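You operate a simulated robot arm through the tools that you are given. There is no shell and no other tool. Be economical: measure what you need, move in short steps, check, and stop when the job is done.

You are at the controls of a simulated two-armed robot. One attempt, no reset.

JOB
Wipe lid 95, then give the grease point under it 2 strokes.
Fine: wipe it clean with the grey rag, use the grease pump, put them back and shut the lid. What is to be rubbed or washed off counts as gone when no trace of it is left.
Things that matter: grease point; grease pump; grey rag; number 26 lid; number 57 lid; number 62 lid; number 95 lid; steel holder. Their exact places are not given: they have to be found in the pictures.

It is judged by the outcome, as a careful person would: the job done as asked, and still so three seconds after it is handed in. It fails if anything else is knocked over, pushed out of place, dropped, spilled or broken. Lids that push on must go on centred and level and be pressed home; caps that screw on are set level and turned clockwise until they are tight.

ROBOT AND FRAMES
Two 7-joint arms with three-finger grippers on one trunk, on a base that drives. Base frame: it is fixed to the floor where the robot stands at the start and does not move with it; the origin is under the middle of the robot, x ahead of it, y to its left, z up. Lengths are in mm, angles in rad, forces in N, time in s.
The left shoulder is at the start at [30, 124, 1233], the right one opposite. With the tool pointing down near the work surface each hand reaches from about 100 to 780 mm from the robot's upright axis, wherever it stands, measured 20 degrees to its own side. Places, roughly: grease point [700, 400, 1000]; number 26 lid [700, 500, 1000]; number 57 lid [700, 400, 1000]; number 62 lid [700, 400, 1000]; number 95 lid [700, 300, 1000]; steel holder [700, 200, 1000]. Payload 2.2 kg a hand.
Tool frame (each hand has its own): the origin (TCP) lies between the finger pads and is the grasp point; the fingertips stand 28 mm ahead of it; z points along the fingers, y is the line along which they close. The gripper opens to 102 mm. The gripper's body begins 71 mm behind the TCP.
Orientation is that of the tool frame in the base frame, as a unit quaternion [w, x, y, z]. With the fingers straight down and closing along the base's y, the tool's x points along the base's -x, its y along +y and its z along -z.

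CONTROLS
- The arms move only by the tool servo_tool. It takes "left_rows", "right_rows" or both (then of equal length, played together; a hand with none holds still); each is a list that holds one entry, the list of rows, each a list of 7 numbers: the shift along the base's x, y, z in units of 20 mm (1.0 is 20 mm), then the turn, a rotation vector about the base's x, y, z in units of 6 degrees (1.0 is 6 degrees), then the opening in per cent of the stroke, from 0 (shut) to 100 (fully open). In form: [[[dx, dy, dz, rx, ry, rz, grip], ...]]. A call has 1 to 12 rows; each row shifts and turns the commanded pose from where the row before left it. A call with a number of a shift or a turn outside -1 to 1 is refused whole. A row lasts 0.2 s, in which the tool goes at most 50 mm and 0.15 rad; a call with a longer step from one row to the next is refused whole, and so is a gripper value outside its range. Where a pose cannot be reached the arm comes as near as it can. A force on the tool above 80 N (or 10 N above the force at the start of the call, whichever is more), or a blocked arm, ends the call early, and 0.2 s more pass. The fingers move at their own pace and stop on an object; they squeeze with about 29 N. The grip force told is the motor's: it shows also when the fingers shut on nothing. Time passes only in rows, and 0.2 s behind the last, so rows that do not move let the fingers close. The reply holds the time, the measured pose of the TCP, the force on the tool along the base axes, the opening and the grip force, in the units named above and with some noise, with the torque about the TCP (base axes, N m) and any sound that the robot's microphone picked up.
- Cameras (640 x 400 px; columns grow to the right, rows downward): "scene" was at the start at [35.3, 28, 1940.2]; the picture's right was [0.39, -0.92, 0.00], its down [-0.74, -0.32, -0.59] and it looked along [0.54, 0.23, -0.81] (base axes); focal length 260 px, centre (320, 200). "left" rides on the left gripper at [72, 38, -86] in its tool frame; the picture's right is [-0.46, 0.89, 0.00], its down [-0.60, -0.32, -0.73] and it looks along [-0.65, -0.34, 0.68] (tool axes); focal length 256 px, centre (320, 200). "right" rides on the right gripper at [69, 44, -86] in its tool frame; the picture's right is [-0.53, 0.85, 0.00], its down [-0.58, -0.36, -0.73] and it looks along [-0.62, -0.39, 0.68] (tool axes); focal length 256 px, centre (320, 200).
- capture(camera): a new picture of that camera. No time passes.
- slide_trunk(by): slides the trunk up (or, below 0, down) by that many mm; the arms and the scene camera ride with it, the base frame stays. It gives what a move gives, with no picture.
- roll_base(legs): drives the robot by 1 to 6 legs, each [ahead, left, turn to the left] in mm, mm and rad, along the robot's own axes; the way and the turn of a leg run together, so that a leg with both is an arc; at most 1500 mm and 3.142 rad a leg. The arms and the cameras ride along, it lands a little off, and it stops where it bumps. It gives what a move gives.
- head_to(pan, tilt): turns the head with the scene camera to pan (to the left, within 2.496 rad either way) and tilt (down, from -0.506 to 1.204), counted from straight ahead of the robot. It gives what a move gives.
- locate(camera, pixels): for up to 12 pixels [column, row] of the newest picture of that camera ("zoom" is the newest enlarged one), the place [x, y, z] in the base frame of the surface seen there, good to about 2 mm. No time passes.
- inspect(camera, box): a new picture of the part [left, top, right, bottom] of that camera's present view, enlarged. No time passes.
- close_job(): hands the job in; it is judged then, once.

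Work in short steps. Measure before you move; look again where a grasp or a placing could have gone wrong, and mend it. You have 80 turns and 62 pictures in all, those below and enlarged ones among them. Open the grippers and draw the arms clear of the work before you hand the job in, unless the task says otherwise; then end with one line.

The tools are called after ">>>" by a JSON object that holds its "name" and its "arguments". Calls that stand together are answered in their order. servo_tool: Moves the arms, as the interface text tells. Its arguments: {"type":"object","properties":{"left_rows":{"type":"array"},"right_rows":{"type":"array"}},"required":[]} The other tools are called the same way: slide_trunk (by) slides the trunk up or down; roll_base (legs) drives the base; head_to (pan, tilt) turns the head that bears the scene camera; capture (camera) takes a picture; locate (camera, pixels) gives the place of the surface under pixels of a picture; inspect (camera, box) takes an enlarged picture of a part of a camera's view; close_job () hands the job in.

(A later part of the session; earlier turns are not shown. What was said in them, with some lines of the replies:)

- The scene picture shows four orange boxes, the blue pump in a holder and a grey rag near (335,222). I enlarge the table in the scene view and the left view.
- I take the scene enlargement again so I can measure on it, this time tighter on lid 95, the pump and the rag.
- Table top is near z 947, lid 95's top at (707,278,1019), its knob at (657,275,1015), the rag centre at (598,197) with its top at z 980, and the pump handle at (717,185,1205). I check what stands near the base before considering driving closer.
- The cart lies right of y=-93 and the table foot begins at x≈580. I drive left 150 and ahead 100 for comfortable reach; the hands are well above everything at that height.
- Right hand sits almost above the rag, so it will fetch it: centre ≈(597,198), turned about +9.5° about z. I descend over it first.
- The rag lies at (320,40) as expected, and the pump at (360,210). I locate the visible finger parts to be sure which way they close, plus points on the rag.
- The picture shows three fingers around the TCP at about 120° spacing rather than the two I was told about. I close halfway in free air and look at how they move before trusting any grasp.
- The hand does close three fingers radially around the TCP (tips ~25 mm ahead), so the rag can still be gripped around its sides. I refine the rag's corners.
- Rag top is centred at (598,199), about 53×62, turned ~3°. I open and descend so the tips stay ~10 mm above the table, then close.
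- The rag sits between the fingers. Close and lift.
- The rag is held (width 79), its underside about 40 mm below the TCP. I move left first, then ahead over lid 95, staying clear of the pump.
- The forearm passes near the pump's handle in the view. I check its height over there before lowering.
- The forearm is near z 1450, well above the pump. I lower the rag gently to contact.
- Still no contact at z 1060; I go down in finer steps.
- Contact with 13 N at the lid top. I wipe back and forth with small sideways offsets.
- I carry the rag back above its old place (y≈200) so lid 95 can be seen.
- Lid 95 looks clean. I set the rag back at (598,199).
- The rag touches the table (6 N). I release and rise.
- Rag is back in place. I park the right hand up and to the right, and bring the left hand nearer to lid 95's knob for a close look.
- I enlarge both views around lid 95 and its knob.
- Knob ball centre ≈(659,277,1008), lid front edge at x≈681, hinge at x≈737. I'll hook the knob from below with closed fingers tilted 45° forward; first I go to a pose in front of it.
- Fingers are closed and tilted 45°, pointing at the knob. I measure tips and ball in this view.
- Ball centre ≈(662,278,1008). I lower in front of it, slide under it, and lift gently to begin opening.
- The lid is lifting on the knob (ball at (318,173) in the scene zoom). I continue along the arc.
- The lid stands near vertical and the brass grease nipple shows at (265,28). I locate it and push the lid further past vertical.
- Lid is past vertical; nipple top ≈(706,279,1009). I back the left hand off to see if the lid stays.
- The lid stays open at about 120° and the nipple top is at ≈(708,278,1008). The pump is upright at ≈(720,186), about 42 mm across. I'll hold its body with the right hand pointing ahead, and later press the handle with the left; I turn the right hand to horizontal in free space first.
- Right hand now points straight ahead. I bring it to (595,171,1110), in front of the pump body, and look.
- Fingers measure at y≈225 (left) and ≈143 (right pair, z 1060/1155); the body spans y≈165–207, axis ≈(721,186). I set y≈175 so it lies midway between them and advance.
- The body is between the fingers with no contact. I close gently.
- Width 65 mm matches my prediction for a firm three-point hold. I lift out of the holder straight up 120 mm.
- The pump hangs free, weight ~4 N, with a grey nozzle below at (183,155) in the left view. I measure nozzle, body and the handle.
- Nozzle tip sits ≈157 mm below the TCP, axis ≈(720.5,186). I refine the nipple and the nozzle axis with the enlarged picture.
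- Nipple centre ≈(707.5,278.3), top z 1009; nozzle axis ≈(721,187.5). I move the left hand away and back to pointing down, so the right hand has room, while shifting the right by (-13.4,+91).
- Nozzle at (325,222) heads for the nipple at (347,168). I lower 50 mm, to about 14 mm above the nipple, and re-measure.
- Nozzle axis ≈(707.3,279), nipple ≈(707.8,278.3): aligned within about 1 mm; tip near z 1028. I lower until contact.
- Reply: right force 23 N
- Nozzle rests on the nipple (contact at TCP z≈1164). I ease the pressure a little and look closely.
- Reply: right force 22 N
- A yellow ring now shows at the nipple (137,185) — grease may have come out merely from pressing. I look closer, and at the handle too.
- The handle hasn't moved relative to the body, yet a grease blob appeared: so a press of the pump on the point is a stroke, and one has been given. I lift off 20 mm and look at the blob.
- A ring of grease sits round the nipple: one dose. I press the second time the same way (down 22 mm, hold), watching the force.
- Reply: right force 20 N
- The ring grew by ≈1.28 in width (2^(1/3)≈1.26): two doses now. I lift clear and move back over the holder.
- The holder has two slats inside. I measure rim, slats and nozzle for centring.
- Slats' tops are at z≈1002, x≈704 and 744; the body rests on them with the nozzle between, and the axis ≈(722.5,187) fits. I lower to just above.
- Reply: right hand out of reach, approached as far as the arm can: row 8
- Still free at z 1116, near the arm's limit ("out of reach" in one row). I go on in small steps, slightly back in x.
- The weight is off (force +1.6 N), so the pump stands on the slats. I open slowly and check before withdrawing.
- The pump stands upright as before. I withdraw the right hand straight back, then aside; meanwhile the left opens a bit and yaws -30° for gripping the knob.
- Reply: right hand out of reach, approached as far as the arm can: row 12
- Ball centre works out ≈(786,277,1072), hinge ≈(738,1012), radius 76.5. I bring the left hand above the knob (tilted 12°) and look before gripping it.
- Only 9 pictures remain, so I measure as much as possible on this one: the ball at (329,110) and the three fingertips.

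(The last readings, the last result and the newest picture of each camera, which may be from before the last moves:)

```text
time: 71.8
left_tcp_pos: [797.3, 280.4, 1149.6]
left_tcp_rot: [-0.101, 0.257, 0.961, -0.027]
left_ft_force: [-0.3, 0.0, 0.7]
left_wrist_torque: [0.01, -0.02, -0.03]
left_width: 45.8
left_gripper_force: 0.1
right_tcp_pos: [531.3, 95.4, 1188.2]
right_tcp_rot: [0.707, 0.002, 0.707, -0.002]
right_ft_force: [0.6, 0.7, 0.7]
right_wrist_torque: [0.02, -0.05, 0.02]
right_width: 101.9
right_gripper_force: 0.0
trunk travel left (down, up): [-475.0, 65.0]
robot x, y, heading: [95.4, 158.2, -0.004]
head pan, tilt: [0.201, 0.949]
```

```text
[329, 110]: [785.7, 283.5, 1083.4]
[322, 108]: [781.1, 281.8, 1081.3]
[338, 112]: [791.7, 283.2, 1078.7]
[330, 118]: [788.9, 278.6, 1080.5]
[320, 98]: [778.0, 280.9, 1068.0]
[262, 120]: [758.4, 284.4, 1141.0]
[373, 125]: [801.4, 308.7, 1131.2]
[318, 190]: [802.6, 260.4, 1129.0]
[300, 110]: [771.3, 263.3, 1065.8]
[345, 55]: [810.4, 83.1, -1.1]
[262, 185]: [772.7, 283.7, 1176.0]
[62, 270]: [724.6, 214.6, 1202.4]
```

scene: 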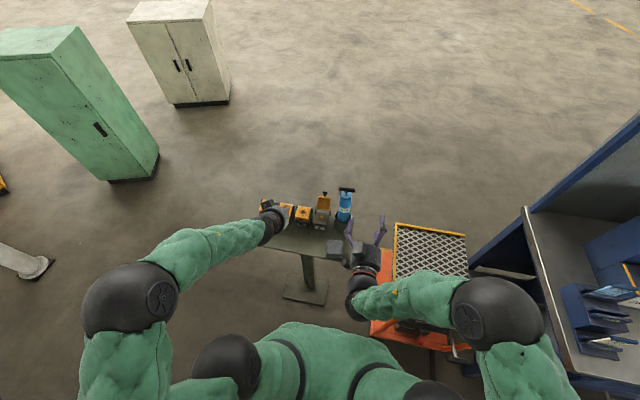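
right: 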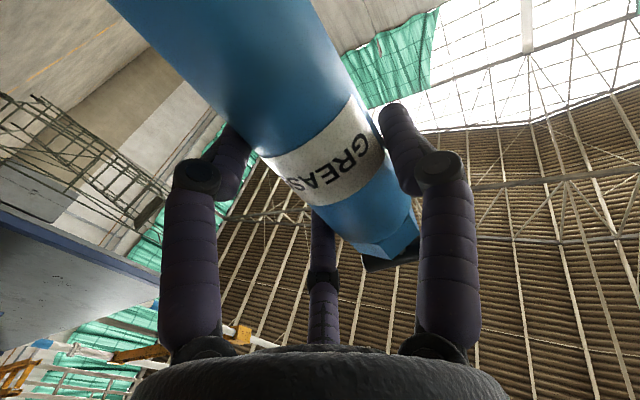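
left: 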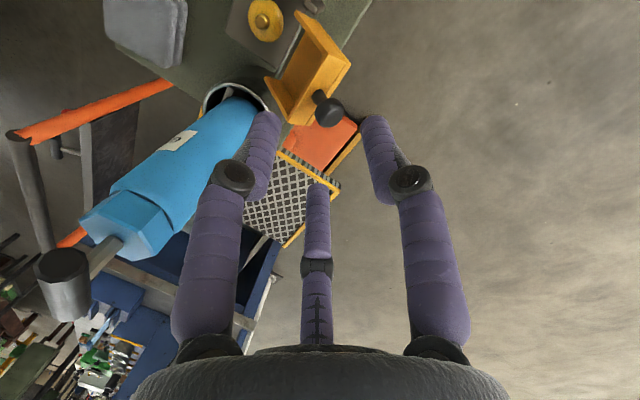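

Ball centre ≈(786,279,1075), radius ~8. I lower 54 mm to straddle it and close.

>>> {"name": "servo_tool", "arguments": {"left_rows": [[[-0.12, -0.03, -0.9, 0, 0, 0, 45], [-0.12, -0.03, -0.9, 0, 0, 0, 45], [-0.12, -0.03, -0.9, 0, 0, 0, 45], [0, 0, 0, 0, 0, 0, 45], [0, 0, 0, 0, 0, 0, 25], [0, 0, 0, 0, 0, 0, 15], [0, 0, 0, 0, 0, 0, 5], [0, 0, 0, 0, 0, 0, 5]]]}}

>>> {"name": "capture", "arguments": {"camera": "left"}}

```text
time: 73.6
left_tcp_pos: [791.8, 278.3, 1097.0]
left_tcp_rot: [-0.1, 0.257, 0.961, -0.026]
left_ft_force: [3.2, 7.5, 0.0]
left_wrist_torque: [0.2, -0.26, 0.01]
left_width: 20.9
left_gripper_force: 45.0
right_tcp_pos: [534.0, 95.3, 1186.6]
right_tcp_rot: [0.706, 0.001, 0.708, -0.002]
right_ft_force: [0.0, 0.3, 0.4]
right_wrist_torque: [-0.01, -0.01, -0.02]
right_width: 102.2
right_gripper_force: 0.0
trunk travel left (down, up): [-475.0, 65.0]
robot x, y, heading: [98.3, 156.5, -0.0]
head pan, tilt: [0.201, 0.949]
```

```text
8 pictures are left
```

left: 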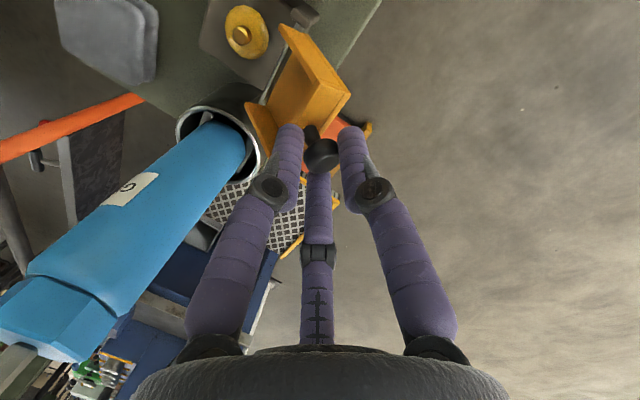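

The knob is held (width 21). I carry it along the arc, first to about 85°, unwinding the tilt.

>>> {"name": "servo_tool", "arguments": {"left_rows": [[[-0.43, 0, 0.233, 0, -0.5, 0, 5], [-0.43, 0, 0.233, 0, -0.5, 0, 5], [-0.525, 0, 0.15, 0, -0.5, 0, 5], [-0.525, 0, 0.15, 0, -0.5, 0, 5], [-0.5, 0, 0.02, 0, 0, 0, 5], [-0.5, 0, 0.02, 0, 0, 0, 5]]]}}

```text
time: 75.0
left_tcp_pos: [732.0, 279.4, 1110.6]
left_tcp_rot: [0.0, 0.258, 0.966, -0.001]
left_ft_force: [10.2, 12.6, 2.0]
left_wrist_torque: [0.0, -1.0, 0.0]
left_width: 18.2
left_gripper_force: 44.0
right_tcp_pos: [534.2, 96.1, 1186.8]
right_tcp_rot: [0.706, 0.001, 0.708, -0.003]
right_ft_force: [-0.5, -1.1, -0.6]
right_wrist_torque: [-0.01, 0.03, 0.06]
right_width: 102.1
right_gripper_force: 0.1
trunk travel left (down, up): [-475.0, 65.0]
robot x, y, heading: [100.5, 151.7, 0.0]
head pan, tilt: [0.201, 0.949]
```

On track (force modest). I continue down to about 40°, easing 1 mm to the left.

>>> {"name": "servo_tool", "arguments": {"left_rows": [[[-0.49, 0.05, -0.11, 0, 0, 0, 5], [-0.49, 0, -0.11, 0, 0, 0, 5], [-0.44, 0, -0.23, 0, 0, 0, 5], [-0.44, 0, -0.23, 0, 0, 0, 5], [-0.37, 0, -0.34, 0, 0, 0, 5], [-0.37, 0, -0.34, 0, 0, 0, 5]]]}}

>>> {"name": "inspect", "arguments": {"camera": "left", "box": [220, 60, 420, 240]}}

```text
time: 76.4
left_tcp_pos: [683.1, 279.0, 1087.5]
left_tcp_rot: [0.002, 0.258, 0.966, -0.001]
left_ft_force: [18.9, 12.9, 3.3]
left_wrist_torque: [0.15, -1.6, 0.0]
left_width: 18.2
left_gripper_force: 43.0
right_tcp_pos: [534.8, 95.9, 1187.3]
right_tcp_rot: [0.706, 0.0, 0.708, -0.002]
right_ft_force: [-0.9, -0.3, -0.3]
right_wrist_torque: [0.01, -0.01, -0.02]
right_width: 101.9
right_gripper_force: 0.1
trunk travel left (down, up): [-475.0, 65.0]
robot x, y, heading: [97.9, 155.6, 0.001]
head pan, tilt: [0.201, 0.949]
```

```text
2.22 times, centred on (320, 150) of left
```

zoom: 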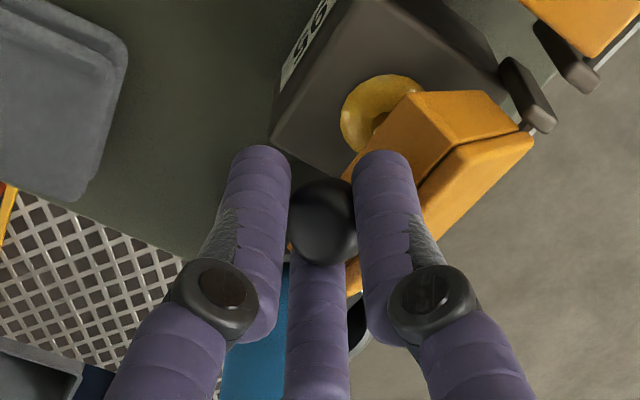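

The lid follows; the +19 N in x says I'm a bit too far forward of the arc, so I correct by a few mm while continuing to about 10°.

>>> {"name": "servo_tool", "arguments": {"left_rows": [[[-0.15, 0.05, -0.42, 0, 0, 0, 5], [-0.2, 0, -0.42, 0, 0, 0, 5], [-0.1, 0, -0.475, 0, 0, 0, 5], [-0.1, 0, -0.475, 0, 0, 0, 5]]]}}

```text
time: 77.4
left_tcp_pos: [667.0, 278.4, 1048.7]
left_tcp_rot: [-0.001, 0.259, 0.966, 0.0]
left_ft_force: [-0.9, 4.5, 14.0]
left_wrist_torque: [-0.09, -1.08, -0.06]
left_width: 17.4
left_gripper_force: 42.6
right_tcp_pos: [533.0, 95.1, 1187.6]
right_tcp_rot: [0.707, 0.0, 0.708, -0.002]
right_ft_force: [-0.3, 0.2, 0.4]
right_wrist_torque: [-0.01, 0.02, 0.03]
right_width: 101.8
right_gripper_force: 0.1
trunk travel left (down, up): [-475.0, 65.0]
robot x, y, heading: [100.6, 153.8, 0.001]
head pan, tilt: [0.201, 0.949]
```

>>> {"name": "servo_tool", "arguments": {"left_rows": [[[-0.03, 0, -0.4, 0, 0, 0, 5], [0, 0, -0.2, 0, 0, 0, 5], [0, 0, -0.15, 0, 0, 0, 5]]]}}

>>> {"name": "inspect", "arguments": {"camera": "left", "box": [220, 60, 420, 240]}}

```text
time: 78.2
left_tcp_pos: [664.5, 279.6, 1034.7]
left_tcp_rot: [-0.002, 0.259, 0.966, 0.0]
left_ft_force: [-5.3, 2.6, 8.9]
left_wrist_torque: [-0.03, -0.51, 0.06]
left_width: 16.5
left_gripper_force: 41.7
right_tcp_pos: [531.8, 94.3, 1188.2]
right_tcp_rot: [0.707, 0.0, 0.707, -0.001]
right_ft_force: [-0.1, -0.4, -0.1]
right_wrist_torque: [0.02, -0.02, -0.04]
right_width: 101.9
right_gripper_force: 0.1
trunk travel left (down, up): [-475.0, 65.0]
robot x, y, heading: [98.5, 150.7, -0.002]
head pan, tilt: [0.201, 0.949]
```

```text
2.22 times, centred on (320, 150) of left
```

zoom: 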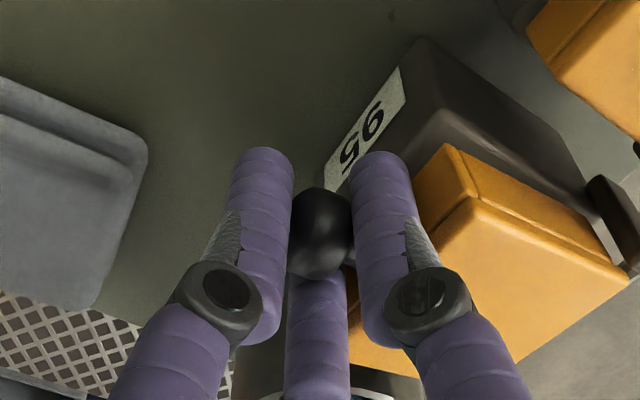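

The lid is almost shut. A few more millimetres down until it seats.

>>> {"name": "servo_tool", "arguments": {"left_rows": [[[0, 0, -0.15, 0, 0, 0, 5], [0, 0, -0.15, 0, 0, 0, 5], [0, 0, -0.1, 0, 0, 0, 5]]]}}

```text
time: 79.0
left_tcp_pos: [665.0, 278.5, 1027.0]
left_tcp_rot: [0.0, 0.259, 0.966, 0.0]
left_ft_force: [-10.1, -1.3, 7.9]
left_wrist_torque: [-0.11, -0.43, 0.02]
left_width: 16.1
left_gripper_force: 42.2
right_tcp_pos: [532.2, 94.7, 1187.5]
right_tcp_rot: [0.707, 0.0, 0.707, 0.0]
right_ft_force: [0.3, 0.3, 0.6]
right_wrist_torque: [0.0, 0.0, 0.03]
right_width: 102.3
right_gripper_force: 0.1
trunk travel left (down, up): [-475.0, 65.0]
robot x, y, heading: [97.8, 152.1, 0.001]
head pan, tilt: [0.201, 0.949]
```

No hard stop felt; I open just enough (30 %) to clear the ball, rise, and look at the lid.

>>> {"name": "servo_tool", "arguments": {"left_rows": [[[0, 0, 0, 0, 0, 0, 22], [0, 0, 0, 0, 0, 0, 27], [0, 0, 0.5, 0, 0, 0, 27], [0, 0, 1, 0, 0, 0, 27], [0, 0, 1, 0, 0, 0, 27], [0, 0, 1, 0, 0, 0, 27], [0, 0, 0, 0, 0, 0, 0]]]}}

>>> {"name": "inspect", "arguments": {"camera": "left", "box": [220, 40, 460, 240]}}

```text
time: 80.6
left_tcp_pos: [669.9, 278.9, 1096.5]
left_tcp_rot: [0.001, 0.258, 0.966, 0.0]
left_ft_force: [0.5, 0.4, -0.1]
left_wrist_torque: [0.01, 0.01, -0.04]
left_width: 2.0
left_gripper_force: 29.3
right_tcp_pos: [535.2, 94.7, 1187.6]
right_tcp_rot: [0.706, 0.0, 0.708, -0.001]
right_ft_force: [-0.4, -0.3, 0.5]
right_wrist_torque: [0.02, 0.01, 0.02]
right_width: 101.9
right_gripper_force: 0.1
trunk travel left (down, up): [-475.0, 65.0]
robot x, y, heading: [99.5, 151.8, 0.002]
head pan, tilt: [0.201, 0.949]
```

```text
2.00 times, centred on (340, 140) of left
```

zoom: 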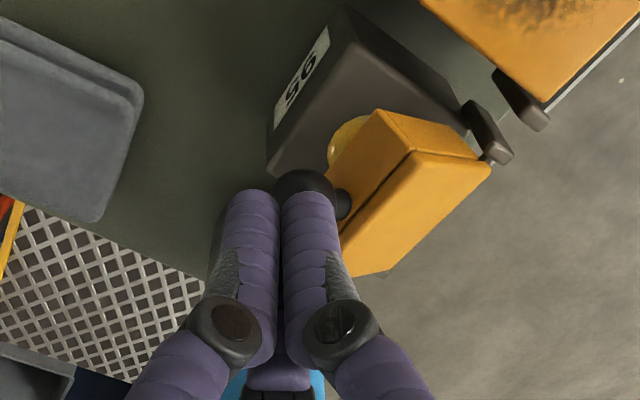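

The knob rode up with the fingers: the lid is partly open again. I measure where the ball and lid edge are.

>>> {"name": "locate", "arguments": {"camera": "zoom", "pixels": [[305, 180], [343, 203], [380, 112], [412, 152], [490, 165], [400, 250], [255, 198], [308, 200], [480, 140]]}}

```text
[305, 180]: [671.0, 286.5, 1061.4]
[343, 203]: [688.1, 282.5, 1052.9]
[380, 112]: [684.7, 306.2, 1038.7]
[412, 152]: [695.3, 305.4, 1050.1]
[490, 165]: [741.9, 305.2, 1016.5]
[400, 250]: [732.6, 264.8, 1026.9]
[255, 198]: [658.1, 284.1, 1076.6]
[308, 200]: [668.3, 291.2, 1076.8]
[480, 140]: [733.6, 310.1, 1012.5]
```

The hinge holds it by friction at about 36°. I move the closed fingers over the lid top at x≈705 and push it down gently until seated.

>>> {"name": "servo_tool", "arguments": {"left_rows": [[[0.9, 0, 0, 0, 0, 0, 0], [0.9, 0, 0, 0, 0, 0, 0], [0, 0, -0.5, 0, 0, 0, 0], [0, 0, -0.4, 0, 0, 0, 0], [0, 0, -0.4, 0, 0, 0, 0], [0, 0, -0.4, 0, 0, 0, 0], [0, 0, -0.3, 0, 0, 0, 0], [0, 0, -0.3, 0, 0, 0, 0], [0, 0, -0.1, 0, 0, 0, 0]]]}}

```text
time: 82.6
left_tcp_pos: [704.3, 278.7, 1049.6]
left_tcp_rot: [0.0, 0.259, 0.966, 0.0]
left_ft_force: [-0.1, -0.2, -0.8]
left_wrist_torque: [0.02, -0.01, 0.01]
left_width: 1.8
left_gripper_force: 29.4
right_tcp_pos: [533.5, 94.9, 1187.1]
right_tcp_rot: [0.706, -0.001, 0.708, 0.0]
right_ft_force: [0.1, 0.0, -0.2]
right_wrist_torque: [-0.01, 0.01, 0.0]
right_width: 102.0
right_gripper_force: 0.1
trunk travel left (down, up): [-475.0, 65.0]
robot x, y, heading: [100.3, 153.6, -0.002]
head pan, tilt: [0.201, 0.949]
```

No force yet at tip z ≈1022; I creep down further until the lid pushes back.

>>> {"name": "servo_tool", "arguments": {"left_rows": [[[0, 0, -0.1, 0, 0, 0, 0], [0, 0, -0.1, 0, 0, 0, 0], [0, 0, 0, 0, 0, 0, 0]]]}}

>>> {"name": "servo_tool", "arguments": {"left_rows": [[[0, 0, -0.08, 0, 0, 0, 0], [0, 0, 0, 0, 0, 0, 0]]]}}

```text
time: 83.4
left_tcp_pos: [704.1, 277.5, 1045.1]
left_tcp_rot: [0.0, 0.258, 0.966, -0.001]
left_ft_force: [0.8, 0.4, 0.4]
left_wrist_torque: [-0.02, -0.02, 0.0]
left_width: 6.0
left_gripper_force: 31.6
right_tcp_pos: [533.5, 94.8, 1187.3]
right_tcp_rot: [0.707, 0.0, 0.708, -0.001]
right_ft_force: [0.5, -0.4, 0.1]
right_wrist_torque: [-0.02, -0.01, -0.04]
right_width: 101.9
right_gripper_force: 0.0
trunk travel left (down, up): [-475.0, 65.0]
robot x, y, heading: [94.7, 154.8, -0.002]
head pan, tilt: [0.201, 0.949]
```

```text
time: 84.0
left_tcp_pos: [705.1, 278.2, 1044.7]
left_tcp_rot: [0.002, 0.257, 0.966, 0.0]
left_ft_force: [-0.5, -2.7, 11.1]
left_wrist_torque: [-0.11, -0.05, 0.0]
left_width: 6.0
left_gripper_force: 31.5
right_tcp_pos: [532.0, 93.7, 1187.8]
right_tcp_rot: [0.707, 0.0, 0.707, 0.0]
right_ft_force: [0.1, 0.3, -0.2]
right_wrist_torque: [0.02, 0.02, 0.01]
right_width: 101.9
right_gripper_force: 0.0
trunk travel left (down, up): [-475.0, 65.0]
robot x, y, heading: [96.6, 152.0, -0.0]
head pan, tilt: [0.201, 0.949]
```

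The lid resists with 11 N at the closed height. I rise and draw the left hand clear up and away.

>>> {"name": "servo_tool", "arguments": {"left_rows": [[[0, 0, 0.5, 0, 0, 0, 0], [0, 0, 1, 0, 0, 0, 0], [0, 0, 1, 0, 0, 0, 20], [0, 0, 1, 0, 0, 0, 40], [-0.5, 1, 1, 0, 0, 0, 60], [-1, 1, 1, 0, 0, 0, 80], [-1, 1, 1, 0, 0, 0, 100], [-1, 1, 1, 0, 0, 0, 100], [-1, 1, 1, 0, 0, 0, 100], [-1, 1, 1, 0, 0, 0, 100], [-1, 1, 0, 0, 0, 0, 100], [0, 1, 0, 0, 0, 0, 100]]]}}

>>> {"name": "inspect", "arguments": {"camera": "scene", "box": [250, 175, 370, 265]}}

```text
time: 86.6
left_tcp_pos: [573.6, 439.8, 1232.8]
left_tcp_rot: [0.0, 0.259, 0.966, 0.0]
left_ft_force: [0.1, -0.1, -0.5]
left_wrist_torque: [0.03, 0.02, 0.01]
left_width: 102.1
left_gripper_force: 0.2
right_tcp_pos: [533.3, 93.3, 1186.6]
right_tcp_rot: [0.706, 0.001, 0.708, -0.003]
right_ft_force: [-0.3, 0.9, 0.4]
right_wrist_torque: [-0.01, 0.0, -0.01]
right_width: 102.2
right_gripper_force: 0.0
trunk travel left (down, up): [-475.0, 65.0]
robot x, y, heading: [99.1, 154.1, 0.001]
head pan, tilt: [0.201, 0.949]
```

```text
4.44 times, centred on (310, 220) of scene
```

zoom: 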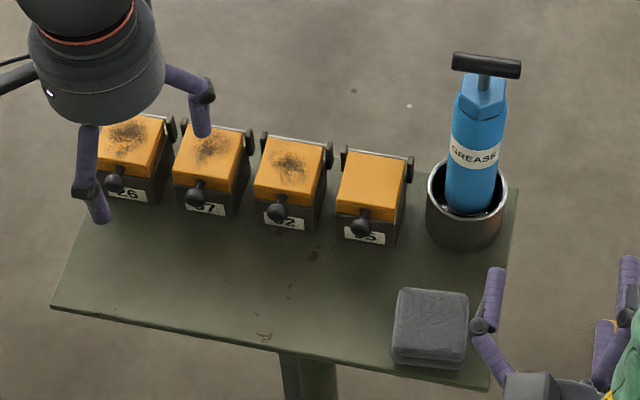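

Lid 95 looks shut and clean, pump and rag in place. I check closure and cleanness with one closer picture.

>>> {"name": "inspect", "arguments": {"camera": "scene", "box": [300, 200, 335, 235]}}

```text
11.43 times, centred on (318, 218) of scene
```

zoom: 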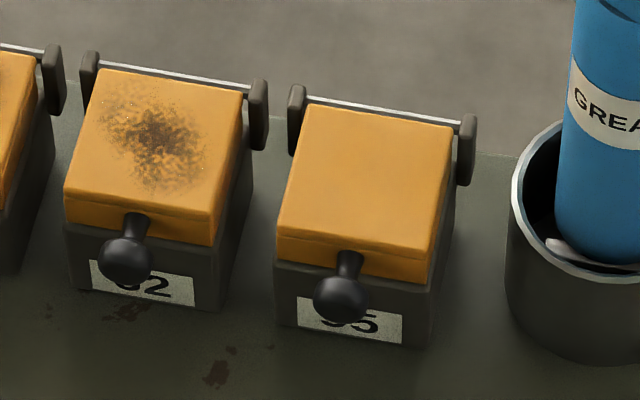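

Lid 95 is spotless and fully shut, level like its neighbour. Both grippers are open, so I only draw the arms further clear.

>>> {"name": "servo_tool", "arguments": {"left_rows": [[[-0.5, 0.5, 1, 0, 0, 0, 100], [-0.5, 0.5, 1, 0, 0, 0, 100], [-0.5, 0.5, 1, 0, 0, 0, 100], [-0.5, 0.5, 1, 0, 0, 0, 100]]], "right_rows": [[[0, -0.5, 1, 0, 0, 0, 100], [0, -0.5, 1, 0, 0, 0, 100], [0, -0.5, 1, 0, 0, 0, 100], [0, -0.5, 1, 0, 0, 0, 100]]]}}

>>> {"name": "close_job", "arguments": {}}

```text
time: 87.6
left_tcp_pos: [531.0, 477.7, 1316.3]
left_tcp_rot: [0.0, 0.258, 0.966, 0.0]
left_ft_force: [0.3, -0.2, 0.3]
left_wrist_torque: [0.0, -0.03, -0.02]
left_width: 101.9
left_gripper_force: 0.0
right_tcp_pos: [514.3, 61.4, 1260.9]
right_tcp_rot: [0.707, 0.0, 0.707, -0.001]
right_ft_force: [-0.3, -1.2, -0.8]
right_wrist_torque: [-0.05, -0.01, 0.0]
right_width: 102.4
right_gripper_force: 0.0
right hand out of reach, approached as far as the arm can: row 1, 2, 3, 4
trunk travel left (down, up): [-475.0, 65.0]
robot x, y, heading: [97.9, 153.3, 0.0]
head pan, tilt: [0.201, 0.949]
```

```text
The job is handed in.
```

I wiped lid 95 clean, gave the grease point under it two strokes, put the pump and rag back, shut the lid and handed the job in; I counted the strokes by how much the grease ring grew, since the pump's handle never moved.
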